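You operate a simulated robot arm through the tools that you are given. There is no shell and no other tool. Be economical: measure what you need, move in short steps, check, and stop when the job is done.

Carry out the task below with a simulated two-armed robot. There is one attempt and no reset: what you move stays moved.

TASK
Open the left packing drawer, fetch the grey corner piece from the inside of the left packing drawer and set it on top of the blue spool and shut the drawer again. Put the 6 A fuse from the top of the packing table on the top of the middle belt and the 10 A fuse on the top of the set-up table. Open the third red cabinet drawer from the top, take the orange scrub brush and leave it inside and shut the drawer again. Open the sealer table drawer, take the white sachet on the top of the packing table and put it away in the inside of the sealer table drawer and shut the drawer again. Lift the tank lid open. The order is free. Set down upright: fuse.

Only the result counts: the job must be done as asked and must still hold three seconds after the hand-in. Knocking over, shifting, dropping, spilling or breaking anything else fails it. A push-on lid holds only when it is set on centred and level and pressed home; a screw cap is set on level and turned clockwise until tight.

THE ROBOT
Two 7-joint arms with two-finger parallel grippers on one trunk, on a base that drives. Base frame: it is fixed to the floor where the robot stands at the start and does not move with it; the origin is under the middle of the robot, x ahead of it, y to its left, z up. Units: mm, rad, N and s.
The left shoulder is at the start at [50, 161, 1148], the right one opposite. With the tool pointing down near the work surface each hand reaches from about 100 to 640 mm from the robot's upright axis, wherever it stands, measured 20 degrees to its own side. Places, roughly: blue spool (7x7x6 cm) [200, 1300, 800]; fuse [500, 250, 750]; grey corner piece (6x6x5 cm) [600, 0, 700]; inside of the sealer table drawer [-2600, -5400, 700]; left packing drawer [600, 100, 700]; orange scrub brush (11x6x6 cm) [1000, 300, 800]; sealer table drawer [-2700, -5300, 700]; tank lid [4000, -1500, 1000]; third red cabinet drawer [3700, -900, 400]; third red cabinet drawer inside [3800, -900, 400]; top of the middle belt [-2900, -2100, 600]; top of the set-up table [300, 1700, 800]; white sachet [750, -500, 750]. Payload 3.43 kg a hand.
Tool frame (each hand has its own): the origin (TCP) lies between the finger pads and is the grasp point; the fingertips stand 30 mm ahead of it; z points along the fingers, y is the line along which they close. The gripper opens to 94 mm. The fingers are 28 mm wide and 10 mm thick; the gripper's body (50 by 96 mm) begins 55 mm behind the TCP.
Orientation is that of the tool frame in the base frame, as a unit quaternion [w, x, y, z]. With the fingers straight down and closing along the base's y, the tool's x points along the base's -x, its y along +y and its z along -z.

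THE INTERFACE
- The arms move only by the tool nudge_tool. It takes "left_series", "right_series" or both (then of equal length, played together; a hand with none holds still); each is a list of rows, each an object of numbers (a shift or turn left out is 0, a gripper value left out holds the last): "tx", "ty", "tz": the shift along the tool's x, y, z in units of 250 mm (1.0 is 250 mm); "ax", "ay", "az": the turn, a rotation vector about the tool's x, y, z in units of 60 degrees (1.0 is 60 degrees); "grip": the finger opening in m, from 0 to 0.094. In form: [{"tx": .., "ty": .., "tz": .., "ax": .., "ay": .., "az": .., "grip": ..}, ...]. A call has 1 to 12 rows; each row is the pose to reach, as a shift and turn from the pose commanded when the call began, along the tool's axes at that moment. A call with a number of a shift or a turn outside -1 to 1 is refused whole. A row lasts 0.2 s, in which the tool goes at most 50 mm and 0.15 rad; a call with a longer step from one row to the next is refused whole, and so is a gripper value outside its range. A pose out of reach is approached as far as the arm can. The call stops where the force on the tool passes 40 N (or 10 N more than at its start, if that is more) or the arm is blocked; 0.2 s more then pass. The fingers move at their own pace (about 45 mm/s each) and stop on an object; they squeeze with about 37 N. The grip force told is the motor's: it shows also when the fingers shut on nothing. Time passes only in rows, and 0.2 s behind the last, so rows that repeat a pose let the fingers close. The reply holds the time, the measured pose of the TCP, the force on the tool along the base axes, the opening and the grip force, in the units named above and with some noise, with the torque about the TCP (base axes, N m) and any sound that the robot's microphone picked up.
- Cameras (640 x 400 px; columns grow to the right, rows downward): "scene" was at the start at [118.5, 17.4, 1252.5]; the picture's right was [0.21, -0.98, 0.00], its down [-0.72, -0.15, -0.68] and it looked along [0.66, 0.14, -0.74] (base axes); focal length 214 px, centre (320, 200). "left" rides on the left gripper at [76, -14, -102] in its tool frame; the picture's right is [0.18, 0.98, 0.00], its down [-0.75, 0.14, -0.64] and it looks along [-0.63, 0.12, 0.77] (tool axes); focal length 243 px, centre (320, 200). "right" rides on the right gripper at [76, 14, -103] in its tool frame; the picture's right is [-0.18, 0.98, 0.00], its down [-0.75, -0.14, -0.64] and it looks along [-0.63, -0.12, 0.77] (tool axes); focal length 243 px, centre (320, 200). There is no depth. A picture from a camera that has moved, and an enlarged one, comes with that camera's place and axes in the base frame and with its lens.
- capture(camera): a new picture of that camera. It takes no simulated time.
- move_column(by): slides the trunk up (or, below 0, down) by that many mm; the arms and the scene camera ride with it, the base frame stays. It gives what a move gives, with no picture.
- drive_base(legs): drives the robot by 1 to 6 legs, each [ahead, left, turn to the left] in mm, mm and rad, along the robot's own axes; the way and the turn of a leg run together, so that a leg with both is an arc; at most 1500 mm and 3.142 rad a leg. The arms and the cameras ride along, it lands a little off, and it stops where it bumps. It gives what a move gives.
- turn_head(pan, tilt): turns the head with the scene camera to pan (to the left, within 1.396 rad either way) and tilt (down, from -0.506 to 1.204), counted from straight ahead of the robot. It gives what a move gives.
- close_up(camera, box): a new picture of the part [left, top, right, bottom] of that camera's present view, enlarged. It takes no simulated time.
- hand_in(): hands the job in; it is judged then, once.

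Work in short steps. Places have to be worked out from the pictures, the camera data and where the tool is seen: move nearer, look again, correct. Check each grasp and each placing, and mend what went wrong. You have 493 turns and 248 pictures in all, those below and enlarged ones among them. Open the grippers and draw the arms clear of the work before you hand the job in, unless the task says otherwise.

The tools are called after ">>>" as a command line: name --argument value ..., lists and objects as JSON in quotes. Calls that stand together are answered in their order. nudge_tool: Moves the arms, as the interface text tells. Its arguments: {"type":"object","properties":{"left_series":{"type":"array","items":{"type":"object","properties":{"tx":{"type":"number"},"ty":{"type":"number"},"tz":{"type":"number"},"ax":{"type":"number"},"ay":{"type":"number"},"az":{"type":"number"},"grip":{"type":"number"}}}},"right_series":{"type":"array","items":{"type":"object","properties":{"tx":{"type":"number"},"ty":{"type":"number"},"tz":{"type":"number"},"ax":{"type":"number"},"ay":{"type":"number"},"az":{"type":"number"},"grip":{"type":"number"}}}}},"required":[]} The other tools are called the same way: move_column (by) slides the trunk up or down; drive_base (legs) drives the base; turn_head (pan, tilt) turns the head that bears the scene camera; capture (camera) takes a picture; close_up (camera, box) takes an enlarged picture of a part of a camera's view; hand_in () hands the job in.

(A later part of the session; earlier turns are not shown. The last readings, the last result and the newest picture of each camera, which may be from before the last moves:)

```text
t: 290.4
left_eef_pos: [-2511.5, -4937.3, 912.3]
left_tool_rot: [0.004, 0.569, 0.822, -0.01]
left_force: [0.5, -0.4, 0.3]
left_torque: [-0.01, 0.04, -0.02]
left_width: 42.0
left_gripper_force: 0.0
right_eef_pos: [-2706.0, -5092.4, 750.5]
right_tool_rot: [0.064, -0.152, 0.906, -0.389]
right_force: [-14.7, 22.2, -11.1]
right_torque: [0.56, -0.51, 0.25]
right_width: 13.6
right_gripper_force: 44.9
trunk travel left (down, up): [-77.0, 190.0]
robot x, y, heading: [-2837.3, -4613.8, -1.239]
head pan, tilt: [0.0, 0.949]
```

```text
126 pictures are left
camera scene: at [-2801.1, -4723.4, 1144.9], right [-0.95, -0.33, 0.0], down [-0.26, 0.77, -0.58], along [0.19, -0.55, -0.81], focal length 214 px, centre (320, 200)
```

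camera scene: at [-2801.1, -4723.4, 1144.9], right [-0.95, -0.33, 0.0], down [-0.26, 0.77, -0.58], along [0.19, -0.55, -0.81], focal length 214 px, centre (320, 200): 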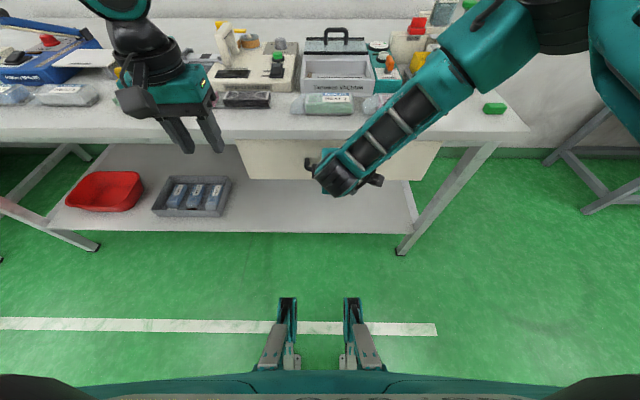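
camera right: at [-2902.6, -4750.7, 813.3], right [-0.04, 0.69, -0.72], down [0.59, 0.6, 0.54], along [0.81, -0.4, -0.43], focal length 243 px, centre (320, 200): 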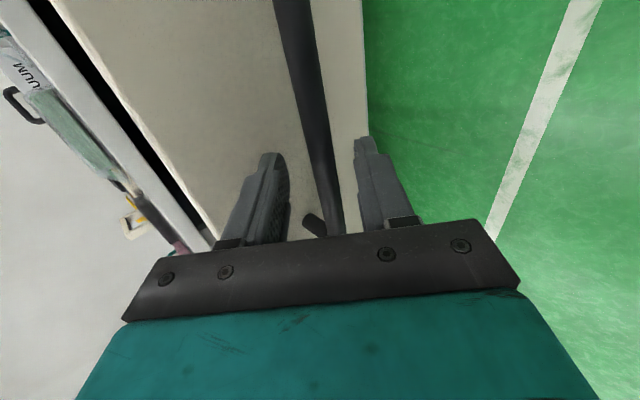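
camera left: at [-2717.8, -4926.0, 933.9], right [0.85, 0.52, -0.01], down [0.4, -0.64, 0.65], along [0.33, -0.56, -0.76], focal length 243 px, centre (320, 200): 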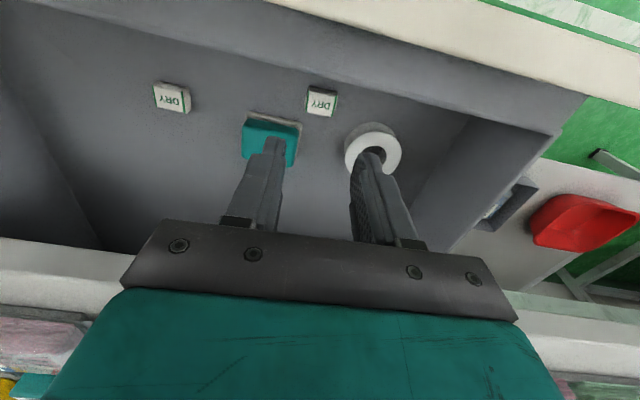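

TCP is back at the closed position. I open the fingers fully before retreating, then check.

>>> nudge_tool --right_series '[{"grip": 0.03}, {"grip": 0.042}, {"grip": 0.042}, {"tz": -0.06}, {"tz": -0.2}, {"tz": -0.4}, {"tz": -0.6}, {"tz": -0.8}]'

>>> drive_base --legs '[[-150, 0, 0]]'

>>> capture --camera "right"

>>> capture --camera "scene"

```text
t: 292.2
left_eef_pos: [-2510.3, -4938.4, 912.5]
left_tool_rot: [0.003, 0.569, 0.823, -0.009]
left_force: [-0.8, 0.9, -0.5]
left_torque: [-0.02, 0.02, 0.01]
left_width: 42.0
left_gripper_force: 0.0
right_eef_pos: [-2754.4, -4955.1, 889.7]
right_tool_rot: [0.064, -0.151, 0.907, -0.389]
right_force: [-0.9, -0.5, -0.4]
right_torque: [-0.01, 0.01, -0.01]
right_width: 42.3
right_gripper_force: 0.0
trunk travel left (down, up): [-77.0, 190.0]
robot x, y, heading: [-2835.2, -4619.4, -1.238]
head pan, tilt: [0.0, 0.949]
```

```text
t: 293.6
left_eef_pos: [-2559.9, -4796.5, 912.8]
left_tool_rot: [0.003, 0.569, 0.822, -0.009]
left_force: [-0.2, -1.0, 0.0]
left_torque: [-0.04, 0.0, 0.0]
left_width: 42.3
left_gripper_force: 0.2
right_eef_pos: [-2802.9, -4813.7, 889.5]
right_tool_rot: [0.064, -0.15, 0.907, -0.389]
right_force: [0.8, -0.2, -0.2]
right_torque: [0.0, -0.03, -0.04]
right_width: 42.4
right_gripper_force: 0.0
trunk travel left (down, up): [-77.0, 190.0]
robot x, y, heading: [-2882.6, -4477.6, -1.244]
head pan, tilt: [0.0, 0.949]
```

```text
125 pictures are left
camera right: at [-2903.5, -4757.7, 950.1], right [-0.04, 0.7, -0.71], down [0.6, 0.59, 0.54], along [0.8, -0.4, -0.44], focal length 243 px, centre (320, 200)
```

right: 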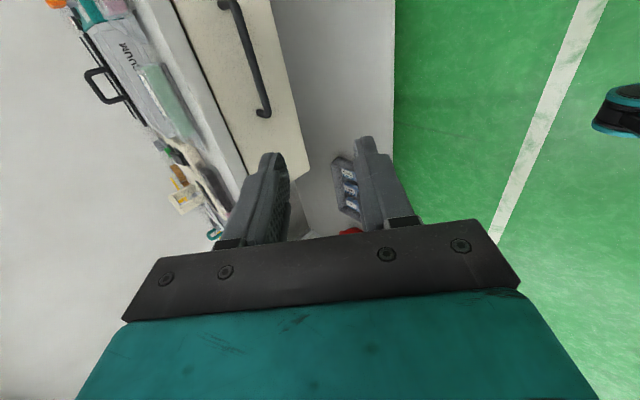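

```text
124 pictures are left
camera scene: at [-2849.4, -4581.4, 1145.2], right [-0.95, -0.32, 0.0], down [-0.26, 0.77, -0.58], along [0.19, -0.55, -0.81], focal length 214 px, centre (320, 200)
```

scene: 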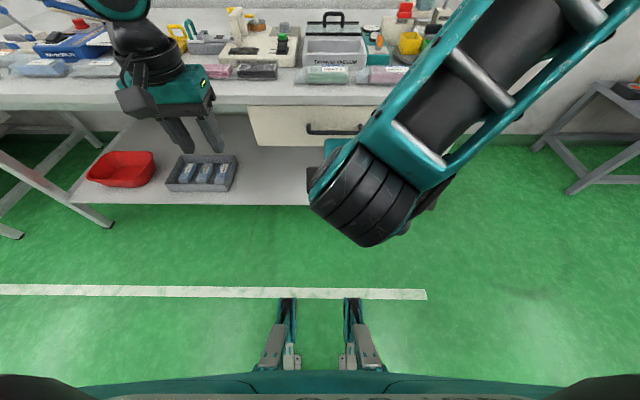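

The sealer drawer is shut with the sachet inside. I restore the right hand to pointing down, raise the column and drive back toward the packing table's far side.

>>> nudge_tool --right_series '[{"ax": -0.049, "ay": 0.049, "az": 0.118}, {"ax": -0.098, "ay": 0.098, "az": 0.236}, {"ax": -0.147, "ay": 0.147, "az": 0.354}, {"ax": -0.195, "ay": 0.195, "az": 0.472}, {"ax": -0.244, "ay": 0.244, "az": 0.59}, {"ax": -0.293, "ay": 0.293, "az": 0.708}]'

>>> nudge_tool --right_series '[{"ax": -0.049, "ay": 0.049, "az": 0.118}, {"ax": -0.098, "ay": 0.098, "az": 0.236}, {"ax": -0.147, "ay": 0.147, "az": 0.354}, {"ax": -0.195, "ay": 0.195, "az": 0.472}, {"ax": -0.244, "ay": 0.244, "az": 0.59}, {"ax": -0.293, "ay": 0.293, "az": 0.708}]'

>>> move_column --by 120

>>> drive_base --legs '[[-60, 0, 0], [0, 1180, 0], [0, 0, 1.926], [1300, 0, 0], [1200, 0, 0]]'

>>> turn_head --pan 0.0 --tilt 0.4

>>> capture --camera "scene"

```text
t: 295.0
left_eef_pos: [-2559.6, -4798.5, 912.7]
left_tool_rot: [0.003, 0.569, 0.822, -0.009]
left_force: [-0.3, 0.1, -0.2]
left_torque: [0.0, -0.01, -0.01]
left_width: 42.2
left_gripper_force: 0.1
right_eef_pos: [-2802.8, -4813.4, 887.8]
right_tool_rot: [0.039, 0.239, 0.945, -0.218]
right_force: [-0.5, -0.2, -0.2]
right_torque: [0.01, 0.02, -0.03]
right_width: 42.0
right_gripper_force: 0.1
trunk travel left (down, up): [-77.0, 190.0]
robot x, y, heading: [-2884.5, -4474.0, -1.243]
head pan, tilt: [0.0, 0.949]
```

```text
t: 296.4
left_eef_pos: [-2560.7, -4796.9, 912.9]
left_tool_rot: [0.004, 0.569, 0.822, -0.009]
left_force: [0.5, 1.2, -0.5]
left_torque: [-0.03, 0.0, -0.04]
left_width: 41.9
left_gripper_force: 0.0
right_eef_pos: [-2803.4, -4813.3, 888.7]
right_tool_rot: [0.009, 0.584, 0.812, -0.006]
right_force: [0.0, 0.0, -0.6]
right_torque: [0.03, 0.01, 0.0]
right_width: 41.8
right_gripper_force: 0.1
trunk travel left (down, up): [-77.0, 190.0]
robot x, y, heading: [-2884.3, -4475.3, -1.243]
head pan, tilt: [0.0, 0.949]
```

```text
t: 297.9
left_eef_pos: [-2559.5, -4797.1, 1031.5]
left_tool_rot: [0.004, 0.569, 0.822, -0.009]
left_force: [-0.4, 0.1, 0.0]
left_torque: [-0.01, 0.02, 0.0]
left_width: 41.9
left_gripper_force: 0.1
right_eef_pos: [-2802.2, -4812.1, 1010.1]
right_tool_rot: [0.009, 0.583, 0.812, -0.008]
right_force: [0.5, 0.0, 0.4]
right_torque: [-0.01, 0.01, -0.01]
right_width: 42.0
right_gripper_force: 0.2
trunk travel left (down, up): [-197.0, 70.0]
robot x, y, heading: [-2887.9, -4476.4, -1.237]
head pan, tilt: [0.0, 0.949]
```

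```text
t: 325.5
left_eef_pos: [367.4, -2065.2, 1033.0]
left_tool_rot: [0.009, -0.342, 0.939, -0.002]
left_force: [0.6, -0.7, -0.2]
left_torque: [0.01, 0.01, -0.02]
left_width: 41.9
left_gripper_force: 0.0
right_eef_pos: [463.2, -2289.0, 1009.8]
right_tool_rot: [0.012, -0.327, 0.945, 0.003]
right_force: [0.1, 0.7, 0.0]
right_torque: [0.0, 0.01, -0.01]
right_width: 41.8
right_gripper_force: 0.0
trunk travel left (down, up): [-197.0, 70.0]
robot x, y, heading: [172.3, -2482.0, 0.672]
head pan, tilt: [0.0, 0.949]
```

```text
t: 326.4
left_eef_pos: [367.7, -2065.1, 1032.6]
left_tool_rot: [0.009, -0.342, 0.939, -0.003]
left_force: [0.3, -0.6, -0.2]
left_torque: [0.03, 0.02, 0.01]
left_width: 42.1
left_gripper_force: 0.0
right_eef_pos: [463.0, -2289.0, 1009.5]
right_tool_rot: [0.012, -0.328, 0.945, 0.003]
right_force: [0.0, 0.2, 0.3]
right_torque: [0.04, 0.02, -0.02]
right_width: 41.9
right_gripper_force: 0.0
trunk travel left (down, up): [-197.0, 70.0]
robot x, y, heading: [172.6, -2479.0, 0.671]
head pan, tilt: [0.0, 0.4]
```

```text
123 pictures are left
camera scene: at [278.3, -2396.4, 1311.7], right [0.62, -0.78, 0.0], down [-0.31, -0.24, -0.92], along [0.72, 0.57, -0.39], focal length 214 px, centre (320, 200)
```

scene: 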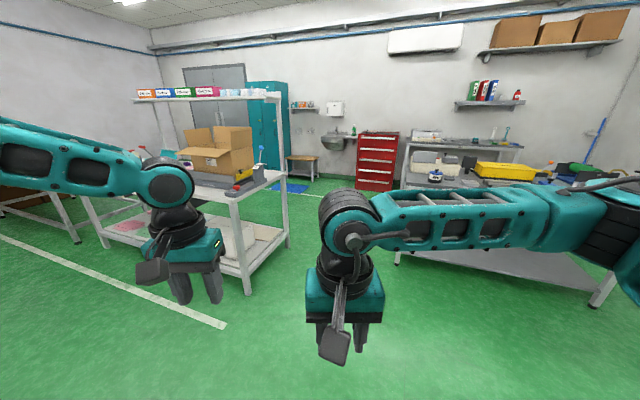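

I see the packing table end at left, the red cabinet ahead, another table at right. I drive through the aisle between them.

>>> drive_base --legs '[[0, 0, -0.08], [1400, 0, 0], [350, 0, 0], [0, 0, 0.45]]'

>>> capture --camera "scene"

>>> turn_head --pan 0.9 --tilt 0.35

>>> capture --camera "scene"

```text
t: 335.6
left_eef_pos: [1803.5, -1111.2, 1051.6]
left_tool_rot: [0.033, -0.332, 0.943, 0.0]
left_force: [-0.3, 0.2, 1.1]
left_torque: [-0.05, -0.01, 0.02]
left_width: 41.9
left_gripper_force: 0.0
right_eef_pos: [1887.1, -1347.0, 1014.3]
right_tool_rot: [0.02, -0.304, 0.952, 0.009]
right_force: [-0.9, 1.3, 0.2]
right_torque: [-0.08, -0.05, 0.0]
right_width: 42.2
right_gripper_force: 0.0
trunk travel left (down, up): [-197.0, 70.0]
robot x, y, heading: [1595.6, -1512.8, 0.622]
head pan, tilt: [0.0, 0.4]
stopped in leg 3: the robot was blocked; the commanded pose is now the measured one
```

```text
122 pictures are left
camera scene: at [1694.1, -1450.0, 1314.1], right [0.58, -0.81, -0.01], down [-0.31, -0.21, -0.93], along [0.75, 0.54, -0.37], focal length 214 px, centre (320, 200)
```

scene: 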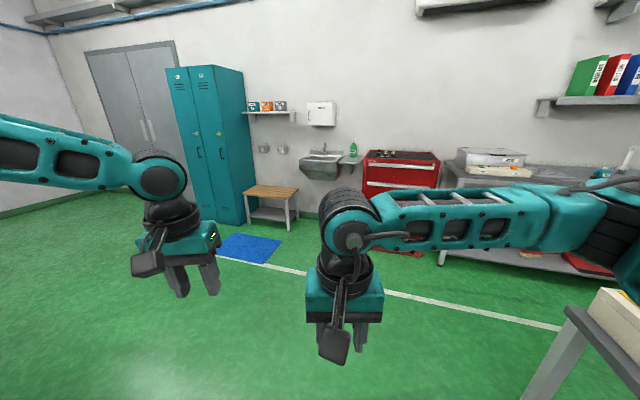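

```text
t: 336.8
left_eef_pos: [1806.1, -1109.9, 1050.8]
left_tool_rot: [0.032, -0.327, 0.944, 0.001]
left_force: [2.8, -0.2, -1.7]
left_torque: [0.06, 0.23, -0.03]
left_width: 42.0
left_gripper_force: 0.0
right_eef_pos: [1889.1, -1347.2, 1015.2]
right_tool_rot: [0.021, -0.302, 0.953, 0.009]
right_force: [-0.4, 1.6, 0.0]
right_torque: [-0.1, -0.06, -0.03]
right_width: 42.1
right_gripper_force: 0.1
trunk travel left (down, up): [-197.0, 70.0]
robot x, y, heading: [1596.1, -1512.8, 0.62]
head pan, tilt: [0.901, 0.351]
```

```text
121 pictures are left
camera scene: at [1623.8, -1409.8, 1318.4], right [1.0, -0.05, 0.01], down [-0.01, -0.33, -0.94], along [0.05, 0.94, -0.33], focal length 214 px, centre (320, 200)
```

scene: 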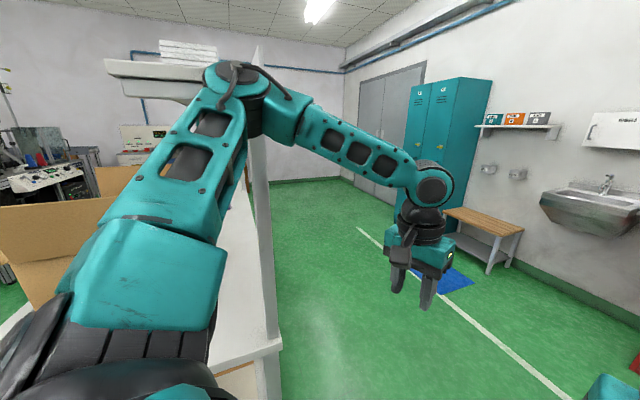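

I was blocked: the left arm/base touches the packing table's shelf post area. I back straight off the way I came.

>>> drive_base --legs '[[-120, 0, 0]]'

>>> capture --camera "scene"

>>> turn_head --pan 1.39 --tilt 0.6

>>> capture --camera "scene"

```text
t: 338.1
left_eef_pos: [1716.7, -1169.8, 1040.0]
left_tool_rot: [0.021, -0.327, 0.945, -0.006]
left_force: [0.0, -0.2, -0.6]
left_torque: [-0.01, -0.03, 0.01]
left_width: 42.2
left_gripper_force: 0.0
right_eef_pos: [1799.5, -1404.5, 1009.5]
right_tool_rot: [0.012, -0.303, 0.953, 0.004]
right_force: [0.3, 0.5, 0.1]
right_torque: [0.03, 0.03, -0.02]
right_width: 42.0
right_gripper_force: 0.1
trunk travel left (down, up): [-197.0, 70.0]
robot x, y, heading: [1500.0, -1584.4, 0.615]
head pan, tilt: [0.901, 0.351]
```

```text
120 pictures are left
camera scene: at [1538.3, -1463.6, 1316.4], right [1.0, -0.05, 0.0], down [-0.02, -0.34, -0.94], along [0.05, 0.94, -0.34], focal length 214 px, centre (320, 200)
```

scene: 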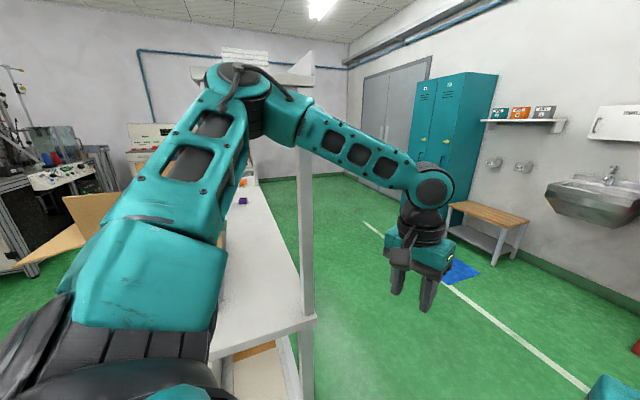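

```text
t: 339.0
left_eef_pos: [1717.5, -1169.8, 1039.7]
left_tool_rot: [0.02, -0.328, 0.944, -0.006]
left_force: [-0.2, 0.0, -0.6]
left_torque: [0.04, 0.0, -0.02]
left_width: 42.1
left_gripper_force: 0.1
right_eef_pos: [1799.2, -1404.6, 1008.2]
right_tool_rot: [0.012, -0.302, 0.953, 0.003]
right_force: [-0.5, -0.6, 1.4]
right_torque: [0.0, 0.01, -0.02]
right_width: 42.2
right_gripper_force: 0.1
trunk travel left (down, up): [-197.0, 70.0]
robot x, y, heading: [1503.4, -1578.1, 0.616]
head pan, tilt: [1.389, 0.6]
```

```text
119 pictures are left
camera scene: at [1496.9, -1476.0, 1293.5], right [0.91, 0.42, 0.0], down [0.24, -0.51, -0.83], along [-0.35, 0.75, -0.56], focal length 214 px, centre (320, 200)
```

scene: 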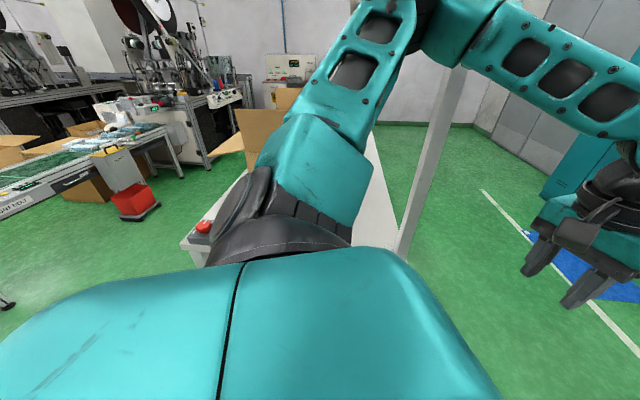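

The left elbow met the rear shelf post at about (1517,-987). I turn to the aisle direction, shift right 110 mm and go ahead 1000 mm.

>>> drive_base --legs '[[0, 0, -0.32], [0, -110, 0], [1000, 0, 0]]'

>>> turn_head --pan 0.3 --tilt 0.4

>>> capture --camera "scene"

```text
t: 346.5
left_eef_pos: [2823.6, -1068.3, 1039.4]
left_tool_rot: [0.019, -0.175, 0.984, -0.009]
left_force: [-0.1, 0.1, 0.2]
left_torque: [0.0, 0.0, -0.02]
left_width: 41.8
left_gripper_force: 0.0
right_eef_pos: [2829.7, -1319.1, 1009.6]
right_tool_rot: [0.013, -0.148, 0.989, 0.001]
right_force: [-0.3, 1.0, 0.2]
right_torque: [-0.05, -0.01, 0.01]
right_width: 42.1
right_gripper_force: 0.1
trunk travel left (down, up): [-197.0, 70.0]
robot x, y, heading: [2493.7, -1389.6, 0.304]
head pan, tilt: [1.389, 0.6]
```

```text
t: 347.8
left_eef_pos: [2824.0, -1068.5, 1039.3]
left_tool_rot: [0.02, -0.176, 0.984, -0.009]
left_force: [0.5, -0.5, 0.2]
left_torque: [0.01, -0.02, 0.03]
left_width: 41.9
left_gripper_force: 0.1
right_eef_pos: [2830.5, -1318.0, 1010.1]
right_tool_rot: [0.013, -0.149, 0.989, 0.002]
right_force: [0.1, -0.5, 0.6]
right_torque: [-0.02, 0.0, -0.01]
right_width: 42.1
right_gripper_force: 0.0
trunk travel left (down, up): [-197.0, 70.0]
robot x, y, heading: [2488.9, -1392.6, 0.293]
head pan, tilt: [0.3, 0.4]
```

```text
118 pictures are left
camera scene: at [2606.2, -1326.5, 1311.7], right [0.57, -0.82, 0.0], down [-0.32, -0.22, -0.92], along [0.76, 0.52, -0.39], focal length 214 px, centre (320, 200)
```

scene: 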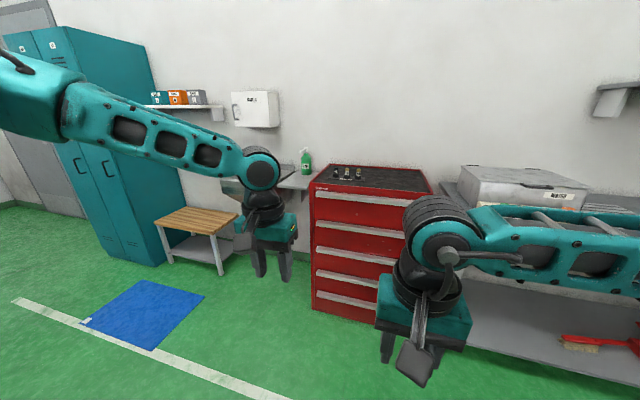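

The red cabinet and, on the table to its right, a tank with lid are here. I zoom in on both.

>>> close_up --camera "scene" --box '[430, 130, 640, 260]'

>>> close_up --camera "scene" --box '[290, 150, 450, 330]'

```text
3.05 times, centred on (535, 195) of scene
camera zoom: at [2606.2, -1326.5, 1311.7], right [0.57, -0.82, 0.0], down [-0.32, -0.22, -0.92], along [0.76, 0.52, -0.39], focal length 654 px, centre (-335, 215)
```

zoom: 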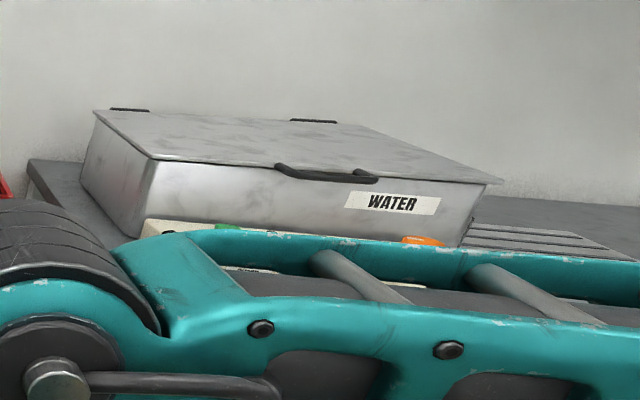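

```text
2.22 times, centred on (370, 240) of scene
camera zoom: at [2606.2, -1326.5, 1311.7], right [0.57, -0.82, 0.0], down [-0.32, -0.22, -0.92], along [0.76, 0.52, -0.39], focal length 477 px, centre (209, 111)
```

zoom: 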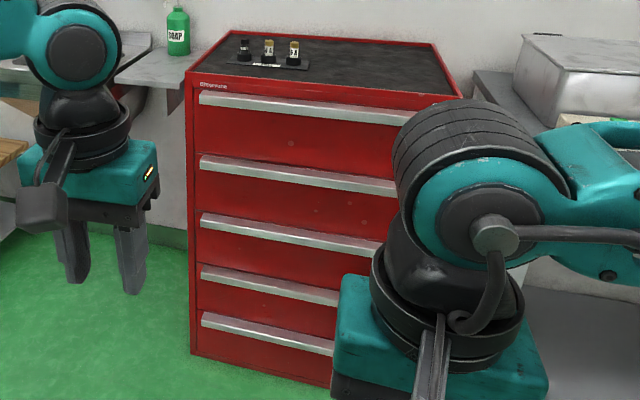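

The tank lid has a front bow handle and rear hinges. I look further right to see the table and the way.

>>> turn_head --pan -0.7 --tilt 0.5

>>> capture --camera "scene"

```text
t: 349.1
left_eef_pos: [2823.6, -1068.0, 1039.7]
left_tool_rot: [0.019, -0.175, 0.984, -0.01]
left_force: [-0.2, -0.3, 0.3]
left_torque: [0.03, 0.01, 0.01]
left_width: 42.0
left_gripper_force: 0.1
right_eef_pos: [2830.5, -1317.6, 1009.0]
right_tool_rot: [0.012, -0.148, 0.989, 0.001]
right_force: [0.3, 0.1, 0.5]
right_torque: [0.0, 0.02, -0.03]
right_width: 42.0
right_gripper_force: 0.0
trunk travel left (down, up): [-197.0, 70.0]
robot x, y, heading: [2492.9, -1392.0, 0.302]
head pan, tilt: [-0.7, 0.499]
```

```text
115 pictures are left
camera scene: at [2613.9, -1414.3, 1302.6], right [-0.39, -0.92, 0.0], down [-0.44, 0.18, -0.88], along [0.81, -0.34, -0.48], focal length 214 px, centre (320, 200)
```

scene: 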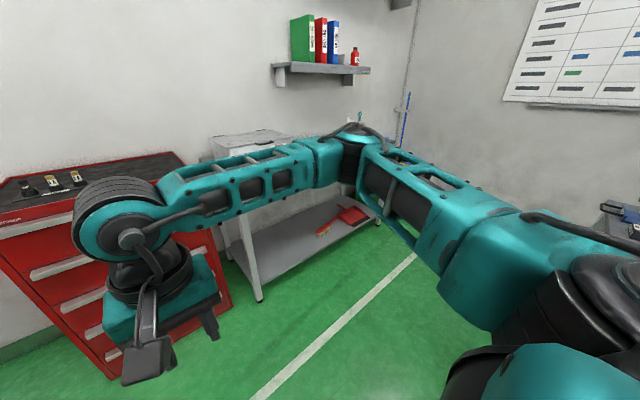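

Clear floor in front of the tank table. I strafe right 560 mm and go ahead 450 mm to face the tank.

>>> drive_base --legs '[[0, -560, 0], [450, 0, 0]]'

>>> turn_head --pan 0.0 --tilt 0.5

>>> capture --camera "scene"

```text
t: 350.8
left_eef_pos: [2844.7, -1127.9, 1039.4]
left_tool_rot: [0.02, -0.173, 0.985, -0.008]
left_force: [-0.4, -0.8, 0.4]
left_torque: [-0.03, 0.01, -0.02]
left_width: 41.8
left_gripper_force: 0.0
right_eef_pos: [2849.0, -1376.4, 1008.6]
right_tool_rot: [0.012, -0.147, 0.989, 0.001]
right_force: [0.5, 0.6, 0.1]
right_torque: [-0.01, 0.0, 0.01]
right_width: 42.3
right_gripper_force: 0.1
trunk travel left (down, up): [-197.0, 70.0]
robot x, y, heading: [2505.4, -1448.5, 0.296]
head pan, tilt: [-0.7, 0.499]
stopped in leg 1: the robot was blocked; the commanded pose is now the measured one
```

```text
t: 351.9
left_eef_pos: [2843.8, -1127.5, 1039.0]
left_tool_rot: [0.021, -0.172, 0.985, -0.008]
left_force: [0.0, -0.3, 0.1]
left_torque: [0.0, 0.03, -0.02]
left_width: 42.3
left_gripper_force: 0.0
right_eef_pos: [2849.7, -1377.9, 1008.7]
right_tool_rot: [0.011, -0.147, 0.989, 0.001]
right_force: [-0.5, -0.3, 0.2]
right_torque: [-0.02, 0.01, -0.03]
right_width: 41.8
right_gripper_force: 0.1
trunk travel left (down, up): [-197.0, 70.0]
robot x, y, heading: [2511.3, -1447.1, 0.303]
head pan, tilt: [0.0, 0.499]
```

```text
114 pictures are left
camera scene: at [2636.1, -1410.5, 1302.6], right [0.29, -0.96, 0.0], down [-0.46, -0.14, -0.88], along [0.84, 0.26, -0.48], focal length 214 px, centre (320, 200)
```

scene: 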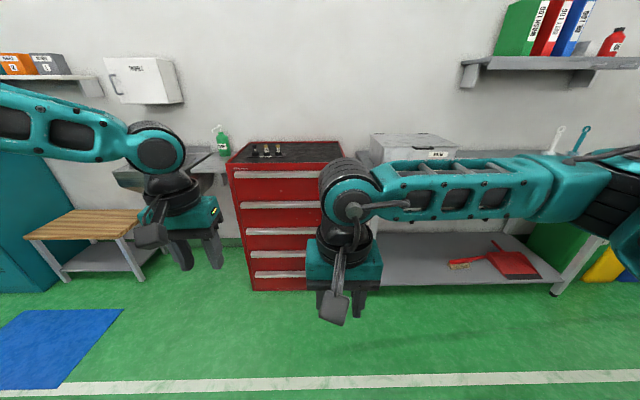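

The base met the table at my right. I step left, go ahead 500 mm past it, and look right again.

>>> drive_base --legs '[[0, 70, 0], [480, 0, 0]]'

>>> turn_head --pan -1.2 --tilt 0.7

>>> capture --camera "scene"

>>> turn_head --pan -0.2 --tilt 0.6

>>> capture --camera "scene"

```text
t: 355.6
left_eef_pos: [3279.6, -920.3, 1040.9]
left_tool_rot: [0.02, -0.174, 0.984, -0.009]
left_force: [0.2, -0.3, 0.0]
left_torque: [-0.02, -0.01, 0.01]
left_width: 41.8
left_gripper_force: 0.0
right_eef_pos: [3283.9, -1169.3, 1009.7]
right_tool_rot: [0.012, -0.147, 0.989, 0.001]
right_force: [0.0, 0.3, -0.2]
right_torque: [0.02, -0.04, -0.02]
right_width: 41.9
right_gripper_force: 0.1
trunk travel left (down, up): [-197.0, 70.0]
robot x, y, heading: [2942.1, -1240.4, 0.301]
head pan, tilt: [0.0, 0.499]
```

```text
t: 357.0
left_eef_pos: [3278.0, -920.8, 1038.7]
left_tool_rot: [0.02, -0.174, 0.985, -0.009]
left_force: [0.7, 0.5, 0.2]
left_torque: [-0.04, 0.04, 0.02]
left_width: 42.2
left_gripper_force: 0.1
right_eef_pos: [3284.3, -1168.2, 1009.5]
right_tool_rot: [0.011, -0.147, 0.989, 0.001]
right_force: [0.0, -0.5, -0.8]
right_torque: [0.01, -0.02, -0.01]
right_width: 42.0
right_gripper_force: 0.0
trunk travel left (down, up): [-197.0, 70.0]
robot x, y, heading: [2942.4, -1240.9, 0.298]
head pan, tilt: [-1.201, 0.7]
```

```text
113 pictures are left
camera scene: at [3036.7, -1296.1, 1284.9], right [-0.78, -0.62, 0.0], down [-0.4, 0.5, -0.77], along [0.48, -0.6, -0.64], focal length 214 px, centre (320, 200)
```

scene: 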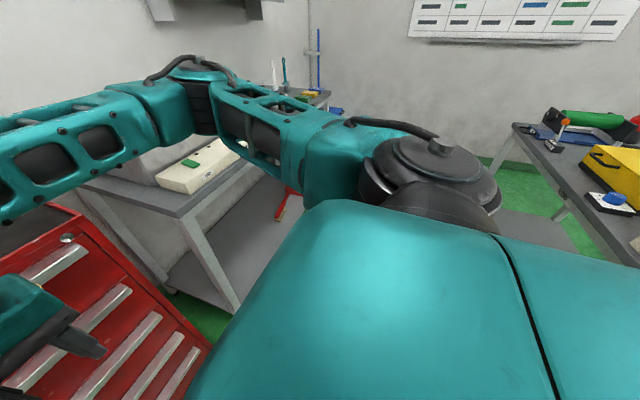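

```text
t: 358.3
left_eef_pos: [3278.2, -920.6, 1040.5]
left_tool_rot: [0.02, -0.173, 0.985, -0.008]
left_force: [-0.3, 0.5, 0.2]
left_torque: [-0.02, 0.01, 0.01]
left_width: 42.3
left_gripper_force: 0.0
right_eef_pos: [3284.4, -1169.6, 1009.2]
right_tool_rot: [0.013, -0.147, 0.989, 0.001]
right_force: [-0.7, -0.8, -0.1]
right_torque: [0.01, -0.03, 0.0]
right_width: 42.1
right_gripper_force: 0.1
trunk travel left (down, up): [-197.0, 70.0]
robot x, y, heading: [2947.0, -1241.0, 0.301]
head pan, tilt: [-0.201, 0.6]
```

```text
112 pictures are left
camera scene: at [3071.9, -1220.9, 1293.5], right [0.1, -1.0, 0.0], down [-0.56, -0.06, -0.83], along [0.82, 0.08, -0.56], focal length 214 px, centre (320, 200)
```

scene: 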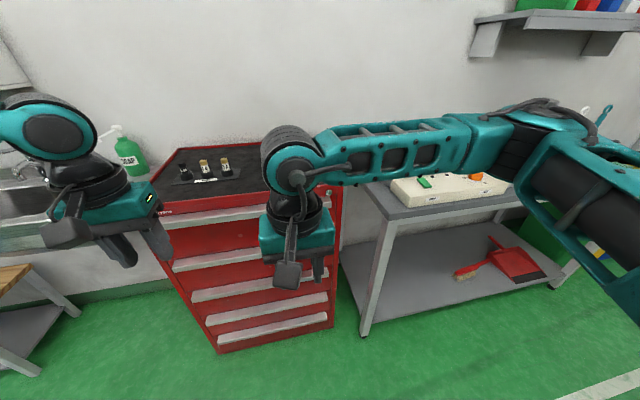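

The cabinet is right ahead; the tank table is to its right with clear floor. I strafe right 600 mm.

>>> drive_base --legs '[[0, -600, 0]]'

>>> turn_head --pan 0.0 --tilt 0.5

>>> capture --camera "scene"

```text
t: 364.0
left_eef_pos: [3454.9, -1491.1, 1040.2]
left_tool_rot: [0.02, -0.175, 0.984, -0.008]
left_force: [-0.4, -0.3, 0.3]
left_torque: [-0.02, -0.01, -0.02]
left_width: 42.0
left_gripper_force: 0.1
right_eef_pos: [3463.0, -1740.2, 1009.4]
right_tool_rot: [0.012, -0.149, 0.989, 0.0]
right_force: [-1.3, -0.6, -0.3]
right_torque: [0.0, 0.02, 0.0]
right_width: 42.0
right_gripper_force: 0.1
trunk travel left (down, up): [-197.0, 70.0]
robot x, y, heading: [3119.7, -1812.8, 0.304]
head pan, tilt: [-0.201, 0.6]
```

```text
t: 364.8
left_eef_pos: [3456.4, -1491.0, 1039.8]
left_tool_rot: [0.02, -0.174, 0.984, -0.008]
left_force: [-0.3, -0.9, 0.5]
left_torque: [0.0, -0.01, 0.0]
left_width: 41.9
left_gripper_force: 0.1
right_eef_pos: [3463.0, -1740.5, 1009.5]
right_tool_rot: [0.013, -0.149, 0.989, 0.001]
right_force: [0.0, 0.0, 0.4]
right_torque: [0.0, 0.04, 0.01]
right_width: 42.0
right_gripper_force: 0.0
trunk travel left (down, up): [-197.0, 70.0]
robot x, y, heading: [3124.9, -1815.0, 0.299]
head pan, tilt: [0.0, 0.499]
```

```text
111 pictures are left
camera scene: at [3248.9, -1775.0, 1302.6], right [0.3, -0.95, 0.0], down [-0.46, -0.14, -0.88], along [0.84, 0.26, -0.48], focal length 214 px, centre (320, 200)
```

scene: 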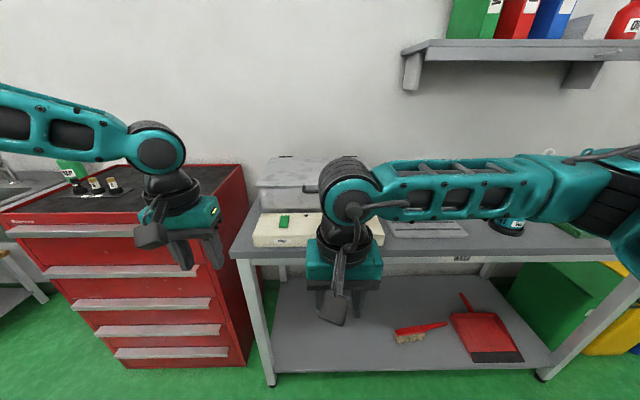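

The tank sits behind a white control box, dead ahead. I move the right hand aside to see it.

>>> nudge_tool --right_series '[{"ty": -0.19}, {"ty": -0.38}, {"ty": -0.57}, {"ty": -0.76}]'

>>> close_up --camera "scene" --box '[220, 120, 480, 280]'

```text
t: 365.8
left_eef_pos: [3456.6, -1492.4, 1040.0]
left_tool_rot: [0.02, -0.175, 0.984, -0.008]
left_force: [0.2, -0.7, 0.0]
left_torque: [0.0, -0.03, 0.02]
left_width: 42.0
left_gripper_force: 0.0
right_eef_pos: [3519.2, -1924.7, 1008.3]
right_tool_rot: [0.012, -0.15, 0.989, 0.001]
right_force: [0.1, 0.2, -0.8]
right_torque: [0.02, 0.03, -0.02]
right_width: 42.0
right_gripper_force: 0.2
trunk travel left (down, up): [-197.0, 70.0]
robot x, y, heading: [3123.0, -1808.3, 0.3]
head pan, tilt: [0.0, 0.499]
```

```text
2.46 times, centred on (350, 200) of scene
camera zoom: at [3248.7, -1775.6, 1302.7], right [0.3, -0.95, 0.0], down [-0.46, -0.14, -0.88], along [0.84, 0.26, -0.48], focal length 528 px, centre (246, 200)
```

zoom: 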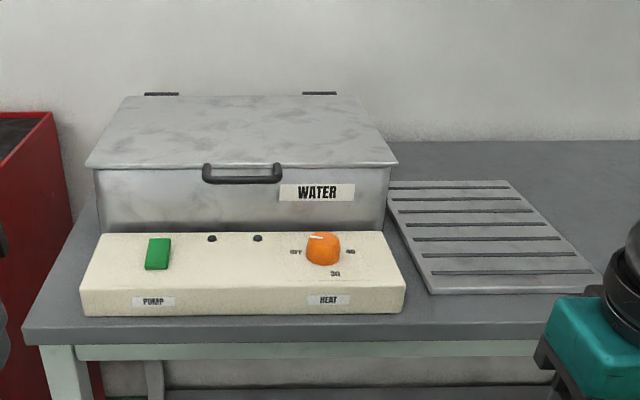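

Handle centre is ~800 ahead at z≈970, hinges ~1145 ahead. I rotate the right hand to the 45° grip pose, then drive up 300 mm and 60 mm left.

>>> nudge_tool --right_series '[{"ax": 0.049, "ay": -0.049, "az": -0.118, "ty": 0.1, "tz": -0.05}, {"ax": 0.098, "ay": -0.098, "az": -0.236, "ty": 0.2, "tz": -0.1}, {"ax": 0.147, "ay": -0.147, "az": -0.354, "ty": 0.3, "tz": -0.15}, {"ax": 0.195, "ay": -0.195, "az": -0.472, "ty": 0.4, "tz": -0.2}, {"ax": 0.244, "ay": -0.244, "az": -0.59, "ty": 0.5, "tz": -0.25}, {"ax": 0.293, "ay": -0.293, "az": -0.708, "ty": 0.6, "tz": -0.3}]'

>>> nudge_tool --right_series '[{"ax": 0.049, "ay": -0.049, "az": -0.118}, {"ax": 0.098, "ay": -0.098, "az": -0.236}, {"ax": 0.147, "ay": -0.147, "az": -0.354}, {"ax": 0.195, "ay": -0.195, "az": -0.472}, {"ax": 0.244, "ay": -0.244, "az": -0.59}, {"ax": 0.293, "ay": -0.293, "az": -0.708}]'

>>> drive_base --legs '[[0, 60, 0], [240, 0, 0]]'

>>> capture --camera "right"

>>> capture --camera "scene"

```text
t: 367.2
left_eef_pos: [3453.6, -1490.3, 1037.6]
left_tool_rot: [0.02, -0.175, 0.984, -0.01]
left_force: [0.4, 0.9, 0.1]
left_torque: [0.02, 0.0, -0.02]
left_width: 42.1
left_gripper_force: 0.0
right_eef_pos: [3473.2, -1779.0, 1083.0]
right_tool_rot: [0.182, -0.49, 0.843, -0.129]
right_force: [-0.2, -0.2, -0.3]
right_torque: [0.04, 0.01, -0.01]
right_width: 42.0
right_gripper_force: 0.2
trunk travel left (down, up): [-197.0, 70.0]
robot x, y, heading: [3124.9, -1814.9, 0.303]
head pan, tilt: [0.0, 0.499]
```

```text
t: 368.6
left_eef_pos: [3454.4, -1491.3, 1040.3]
left_tool_rot: [0.02, -0.176, 0.984, -0.008]
left_force: [0.0, 0.0, 0.5]
left_torque: [0.0, 0.0, 0.03]
left_width: 42.0
left_gripper_force: 0.1
right_eef_pos: [3473.1, -1779.6, 1085.2]
right_tool_rot: [-0.317, 0.74, -0.544, 0.235]
right_force: [-0.5, 0.2, -0.2]
right_torque: [0.0, -0.01, -0.03]
right_width: 42.1
right_gripper_force: 0.0
trunk travel left (down, up): [-197.0, 70.0]
robot x, y, heading: [3122.5, -1814.0, 0.299]
head pan, tilt: [0.0, 0.499]
```

```text
t: 371.2
left_eef_pos: [3665.4, -1361.1, 1039.1]
left_tool_rot: [0.019, -0.176, 0.984, -0.008]
left_force: [0.0, 0.4, -0.1]
left_torque: [0.01, 0.0, -0.04]
left_width: 41.8
left_gripper_force: 0.0
right_eef_pos: [3682.4, -1648.3, 1083.8]
right_tool_rot: [-0.317, 0.741, -0.544, 0.233]
right_force: [0.2, -0.6, -0.1]
right_torque: [0.0, 0.04, 0.0]
right_width: 41.8
right_gripper_force: 0.0
trunk travel left (down, up): [-197.0, 70.0]
robot x, y, heading: [3333.2, -1683.0, 0.312]
head pan, tilt: [0.0, 0.499]
```

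```text
109 pictures are left
camera right: at [3624.5, -1746.3, 1145.2], right [-0.7, -0.03, -0.71], down [-0.58, 0.61, 0.54], along [0.42, 0.79, -0.44], focal length 243 px, centre (320, 200)
```

right: 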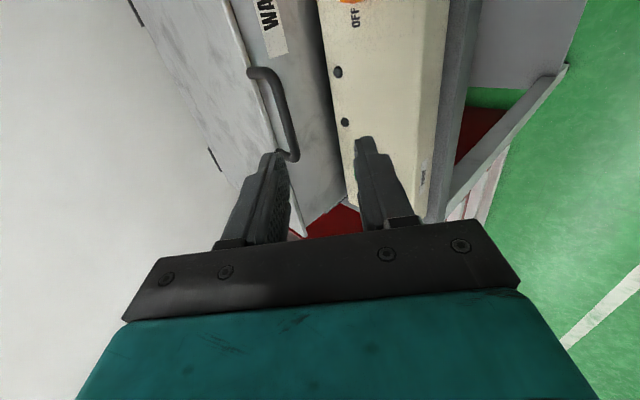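

```text
108 pictures are left
camera scene: at [3459.8, -1644.9, 1302.5], right [0.3, -0.95, 0.0], down [-0.46, -0.14, -0.88], along [0.84, 0.26, -0.48], focal length 214 px, centre (320, 200)
```

scene: 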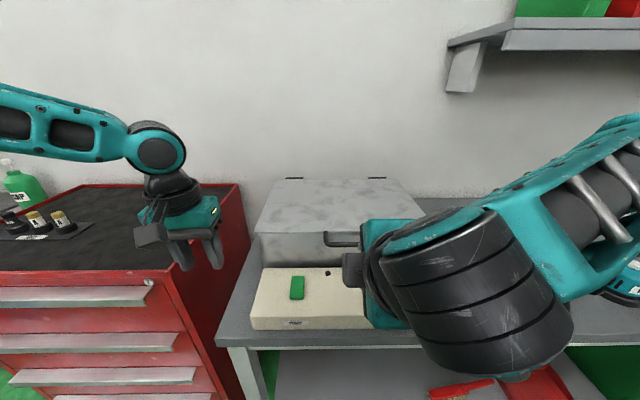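

Triangulation puts the handle centre at about (3809,-1595,1020). I line up and approach to ~45 mm short with fingers at 42 mm.

>>> nudge_tool --right_series '[{"tx": -0.05, "ty": -0.18}, {"tx": -0.05, "ty": -0.21, "tz": 0.1}, {"tx": -0.05, "ty": -0.21, "tz": 0.26}, {"tx": -0.05, "ty": -0.21, "tz": 0.38}]'

>>> capture --camera "right"

```text
t: 372.2
left_eef_pos: [3664.8, -1360.6, 1039.1]
left_tool_rot: [0.02, -0.176, 0.984, -0.008]
left_force: [-0.1, 0.0, -0.3]
left_torque: [0.0, 0.04, 0.02]
left_width: 41.9
left_gripper_force: 0.0
right_eef_pos: [3781.0, -1605.3, 1056.9]
right_tool_rot: [-0.317, 0.741, -0.544, 0.235]
right_force: [0.4, 0.5, 0.2]
right_torque: [0.02, 0.0, -0.02]
right_width: 42.1
right_gripper_force: 0.0
trunk travel left (down, up): [-197.0, 70.0]
robot x, y, heading: [3331.5, -1688.6, 0.304]
head pan, tilt: [0.0, 0.499]
```

```text
107 pictures are left
camera right: at [3721.7, -1703.3, 1117.8], right [-0.7, -0.03, -0.71], down [-0.58, 0.61, 0.54], along [0.42, 0.79, -0.44], focal length 243 px, centre (320, 200)
```

right: 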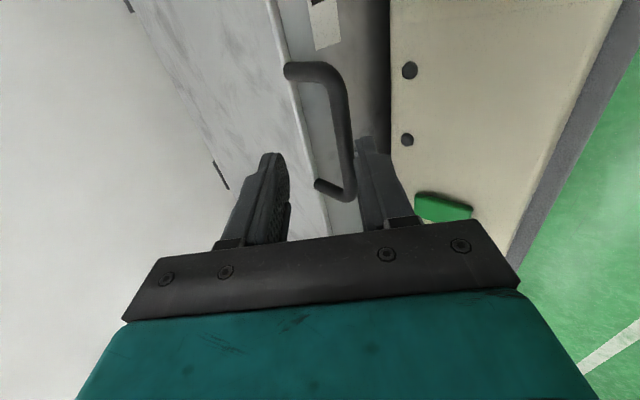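

Left end (3792,-1556,1018) confirmed; laterally centred. I move 43 mm in with a small downward shift.

>>> nudge_tool --right_series '[{"ty": 0.024, "tz": 0.06}, {"ty": 0.024, "tz": 0.12}, {"ty": 0.024, "tz": 0.165}]'

>>> capture --camera "right"

```text
t: 373.0
left_eef_pos: [3663.7, -1360.7, 1039.3]
left_tool_rot: [0.02, -0.176, 0.984, -0.008]
left_force: [0.4, 0.0, -0.7]
left_torque: [0.0, 0.01, -0.01]
left_width: 41.7
left_gripper_force: 0.0
right_eef_pos: [3803.9, -1596.9, 1025.6]
right_tool_rot: [-0.32, 0.741, -0.543, 0.234]
right_force: [-2.6, -0.7, 6.3]
right_torque: [0.11, -0.24, -0.01]
right_width: 43.7
right_gripper_force: 2.0
trunk travel left (down, up): [-197.0, 70.0]
robot x, y, heading: [3335.1, -1686.1, 0.305]
head pan, tilt: [0.0, 0.499]
```

```text
106 pictures are left
camera right: at [3744.7, -1695.2, 1086.3], right [-0.7, -0.03, -0.71], down [-0.58, 0.61, 0.54], along [0.42, 0.79, -0.44], focal length 243 px, centre (320, 200)
```

right: 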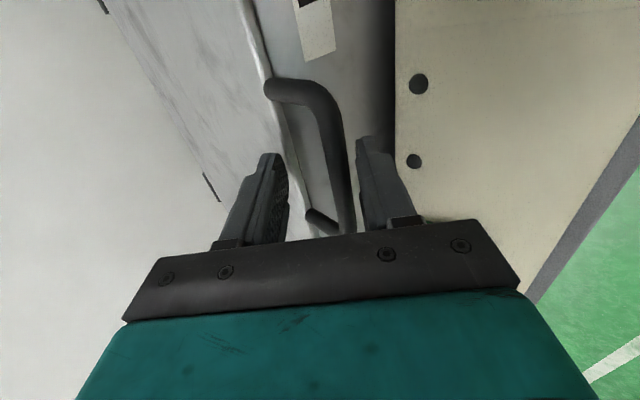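

The upper finger tip rests on the lid; I back off 8 mm and close on the bar.

>>> nudge_tool --right_series '[{"tz": -0.03, "ty": 0.005}, {"tz": -0.03, "ty": 0.005, "grip": 0.02}, {"tz": -0.03, "ty": 0.005, "grip": 0.0}, {"tz": -0.03, "ty": 0.005, "grip": 0.0}, {"tz": -0.03, "ty": 0.005, "grip": 0.0}]'

>>> capture --camera "right"

```text
t: 374.2
left_eef_pos: [3662.7, -1362.9, 1041.3]
left_tool_rot: [0.022, -0.176, 0.984, -0.008]
left_force: [-0.1, -0.1, 0.1]
left_torque: [0.02, 0.01, 0.01]
left_width: 42.2
left_gripper_force: 0.1
right_eef_pos: [3792.7, -1599.8, 1028.9]
right_tool_rot: [-0.315, 0.742, -0.544, 0.233]
right_force: [-29.3, -13.6, 0.1]
right_torque: [-0.09, 0.2, -0.39]
right_width: 11.1
right_gripper_force: 44.7
trunk travel left (down, up): [-197.0, 70.0]
robot x, y, heading: [3329.1, -1684.7, 0.305]
head pan, tilt: [0.0, 0.499]
```

```text
105 pictures are left
camera right: at [3734.4, -1699.2, 1090.3], right [-0.7, -0.03, -0.71], down [-0.58, 0.61, 0.54], along [0.42, 0.79, -0.45], focal length 243 px, centre (320, 200)
```

right: 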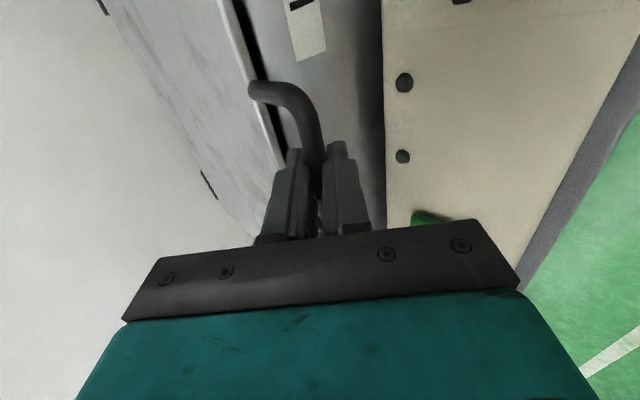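

Bar gripped. I lift along the lid's arc (radius ≈330 mm), rotating the tool with it, first to 24°.

>>> nudge_tool --right_series '[{"tz": -0.06, "ty": -0.068, "ax": 0.067}, {"tz": -0.1216, "ty": -0.138, "ax": 0.133}, {"tz": -0.175, "ty": -0.214, "ax": 0.2}, {"tz": -0.223, "ty": -0.292, "ax": 0.267}, {"tz": -0.264, "ty": -0.375, "ax": 0.333}, {"tz": -0.302, "ty": -0.458, "ax": 0.4}]'

>>> capture --camera "scene"

```text
t: 375.6
left_eef_pos: [3666.1, -1361.6, 1039.4]
left_tool_rot: [0.02, -0.177, 0.984, -0.009]
left_force: [0.6, 0.7, -0.1]
left_torque: [0.0, -0.01, 0.02]
left_width: 41.9
left_gripper_force: 0.0
right_eef_pos: [3822.2, -1591.1, 1162.9]
right_tool_rot: [-0.464, 0.659, -0.484, 0.341]
right_force: [1.4, 5.4, -1.7]
right_torque: [-0.35, -0.01, 0.47]
right_width: 10.8
right_gripper_force: 44.1
trunk travel left (down, up): [-197.0, 70.0]
robot x, y, heading: [3334.0, -1686.0, 0.307]
head pan, tilt: [0.0, 0.499]
```

```text
104 pictures are left
camera scene: at [3459.7, -1644.1, 1302.4], right [0.3, -0.95, 0.0], down [-0.46, -0.15, -0.88], along [0.84, 0.26, -0.48], focal length 214 px, centre (320, 200)
```

scene: 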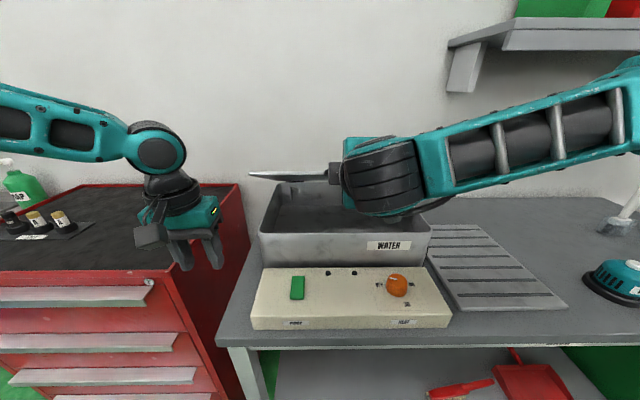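

Works smoothly with low force. Continue the arc to 48°.

>>> nudge_tool --right_series '[{"tz": 0.011, "ty": -0.092, "ax": 0.067}, {"tz": 0.022, "ty": -0.183, "ax": 0.133}, {"tz": 0.046, "ty": -0.272, "ax": 0.2}, {"tz": 0.07, "ty": -0.361, "ax": 0.267}, {"tz": 0.107, "ty": -0.446, "ax": 0.333}, {"tz": 0.143, "ty": -0.53, "ax": 0.4}]'

>>> capture --camera "scene"

```text
t: 377.0
left_eef_pos: [3668.7, -1358.2, 1037.8]
left_tool_rot: [0.018, -0.176, 0.984, -0.009]
left_force: [0.0, -0.2, 0.5]
left_torque: [-0.04, 0.02, -0.03]
left_width: 42.0
left_gripper_force: 0.0
right_eef_pos: [3899.6, -1566.4, 1269.2]
right_tool_rot: [0.587, -0.552, 0.405, -0.433]
right_force: [14.6, 11.6, -22.0]
right_torque: [-0.82, 0.1, 0.51]
right_width: 10.4
right_gripper_force: 44.0
trunk travel left (down, up): [-197.0, 70.0]
robot x, y, heading: [3333.6, -1686.1, 0.309]
head pan, tilt: [0.0, 0.499]
```

```text
103 pictures are left
camera scene: at [3463.9, -1642.7, 1301.7], right [0.3, -0.95, 0.0], down [-0.46, -0.15, -0.88], along [0.83, 0.26, -0.48], focal length 214 px, centre (320, 200)
```

scene: 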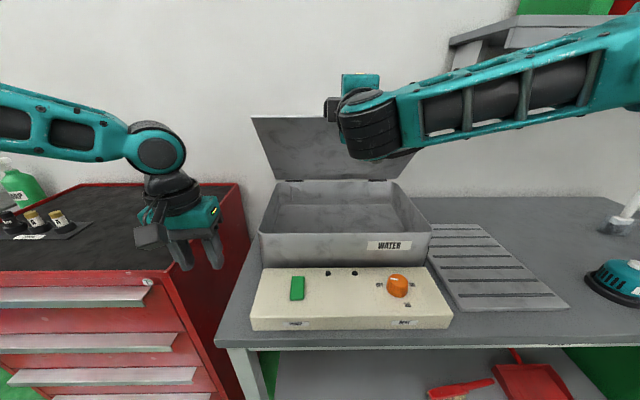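

Force grows slightly; the radius is a bit smaller than assumed. I continue with more ahead and less up to ~64°.

>>> nudge_tool --right_series '[{"tz": 0.08, "ty": -0.03, "ax": 0.067}, {"tz": 0.16, "ty": -0.075, "ax": 0.133}, {"tz": 0.24, "ty": -0.105, "ax": 0.2}, {"tz": 0.324, "ty": -0.138, "ax": 0.267}]'

>>> capture --camera "scene"

```text
t: 378.0
left_eef_pos: [3667.5, -1359.6, 1037.7]
left_tool_rot: [0.018, -0.176, 0.984, -0.009]
left_force: [-0.5, 0.1, 0.6]
left_torque: [-0.01, -0.02, 0.02]
left_width: 42.0
left_gripper_force: 0.1
right_eef_pos: [3972.6, -1542.5, 1312.3]
right_tool_rot: [0.66, -0.464, 0.337, -0.485]
right_force: [5.3, 8.1, -16.8]
right_torque: [-0.73, 0.02, -0.51]
right_width: 10.4
right_gripper_force: 44.0
trunk travel left (down, up): [-197.0, 70.0]
robot x, y, heading: [3331.1, -1685.6, 0.31]
head pan, tilt: [0.0, 0.499]
```

```text
102 pictures are left
camera scene: at [3461.9, -1643.3, 1302.1], right [0.3, -0.95, 0.0], down [-0.46, -0.15, -0.88], along [0.84, 0.26, -0.48], focal length 214 px, centre (320, 200)
```

scene: 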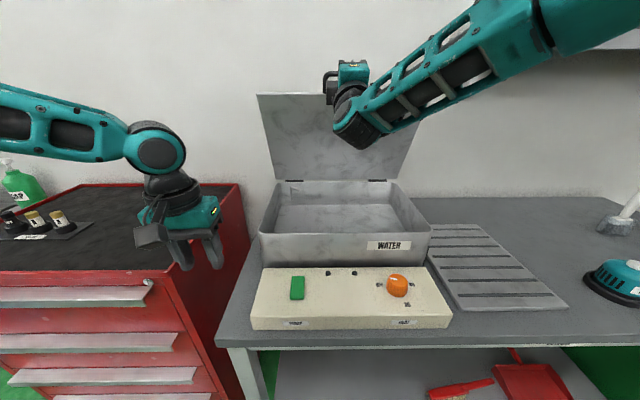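

~64°. Continue to ~80° and see whether the arm reaches.

>>> nudge_tool --right_series '[{"tz": 0.086, "ty": 0.002, "ax": 0.067}, {"tz": 0.172, "ty": 0.005, "ax": 0.133}, {"tz": 0.258, "ty": 0.017, "ax": 0.2}, {"tz": 0.344, "ty": 0.031, "ax": 0.267}]'

>>> capture --camera "scene"

```text
t: 378.4
left_eef_pos: [3666.3, -1363.0, 1039.9]
left_tool_rot: [0.02, -0.174, 0.984, -0.007]
left_force: [-0.9, -1.0, 0.0]
left_torque: [0.01, -0.04, -0.01]
left_width: 41.7
left_gripper_force: 0.1
right_eef_pos: [3990.4, -1534.8, 1318.7]
right_tool_rot: [0.662, -0.441, 0.339, -0.502]
right_force: [5.9, -7.4, -13.8]
right_torque: [0.06, 0.36, -0.95]
right_width: 10.7
right_gripper_force: 43.9
right hand out of reach, approached as far as the arm can: row 1, 2
trunk travel left (down, up): [-197.0, 70.0]
robot x, y, heading: [3337.9, -1686.8, 0.302]
head pan, tilt: [0.0, 0.499]
stopped in row 2 (right hand): the force on the tool passed its limit at 49 N (the readings are from after the stop); the commanded pose is now the measured one
```

```text
101 pictures are left
camera scene: at [3459.9, -1646.6, 1302.8], right [0.3, -0.95, 0.0], down [-0.46, -0.14, -0.88], along [0.84, 0.26, -0.48], focal length 214 px, centre (320, 200)
```

scene: 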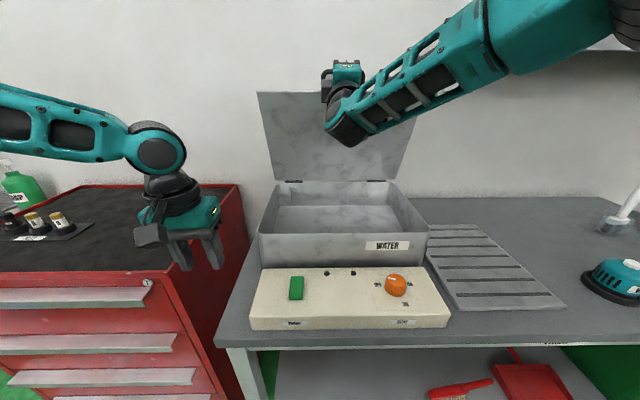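

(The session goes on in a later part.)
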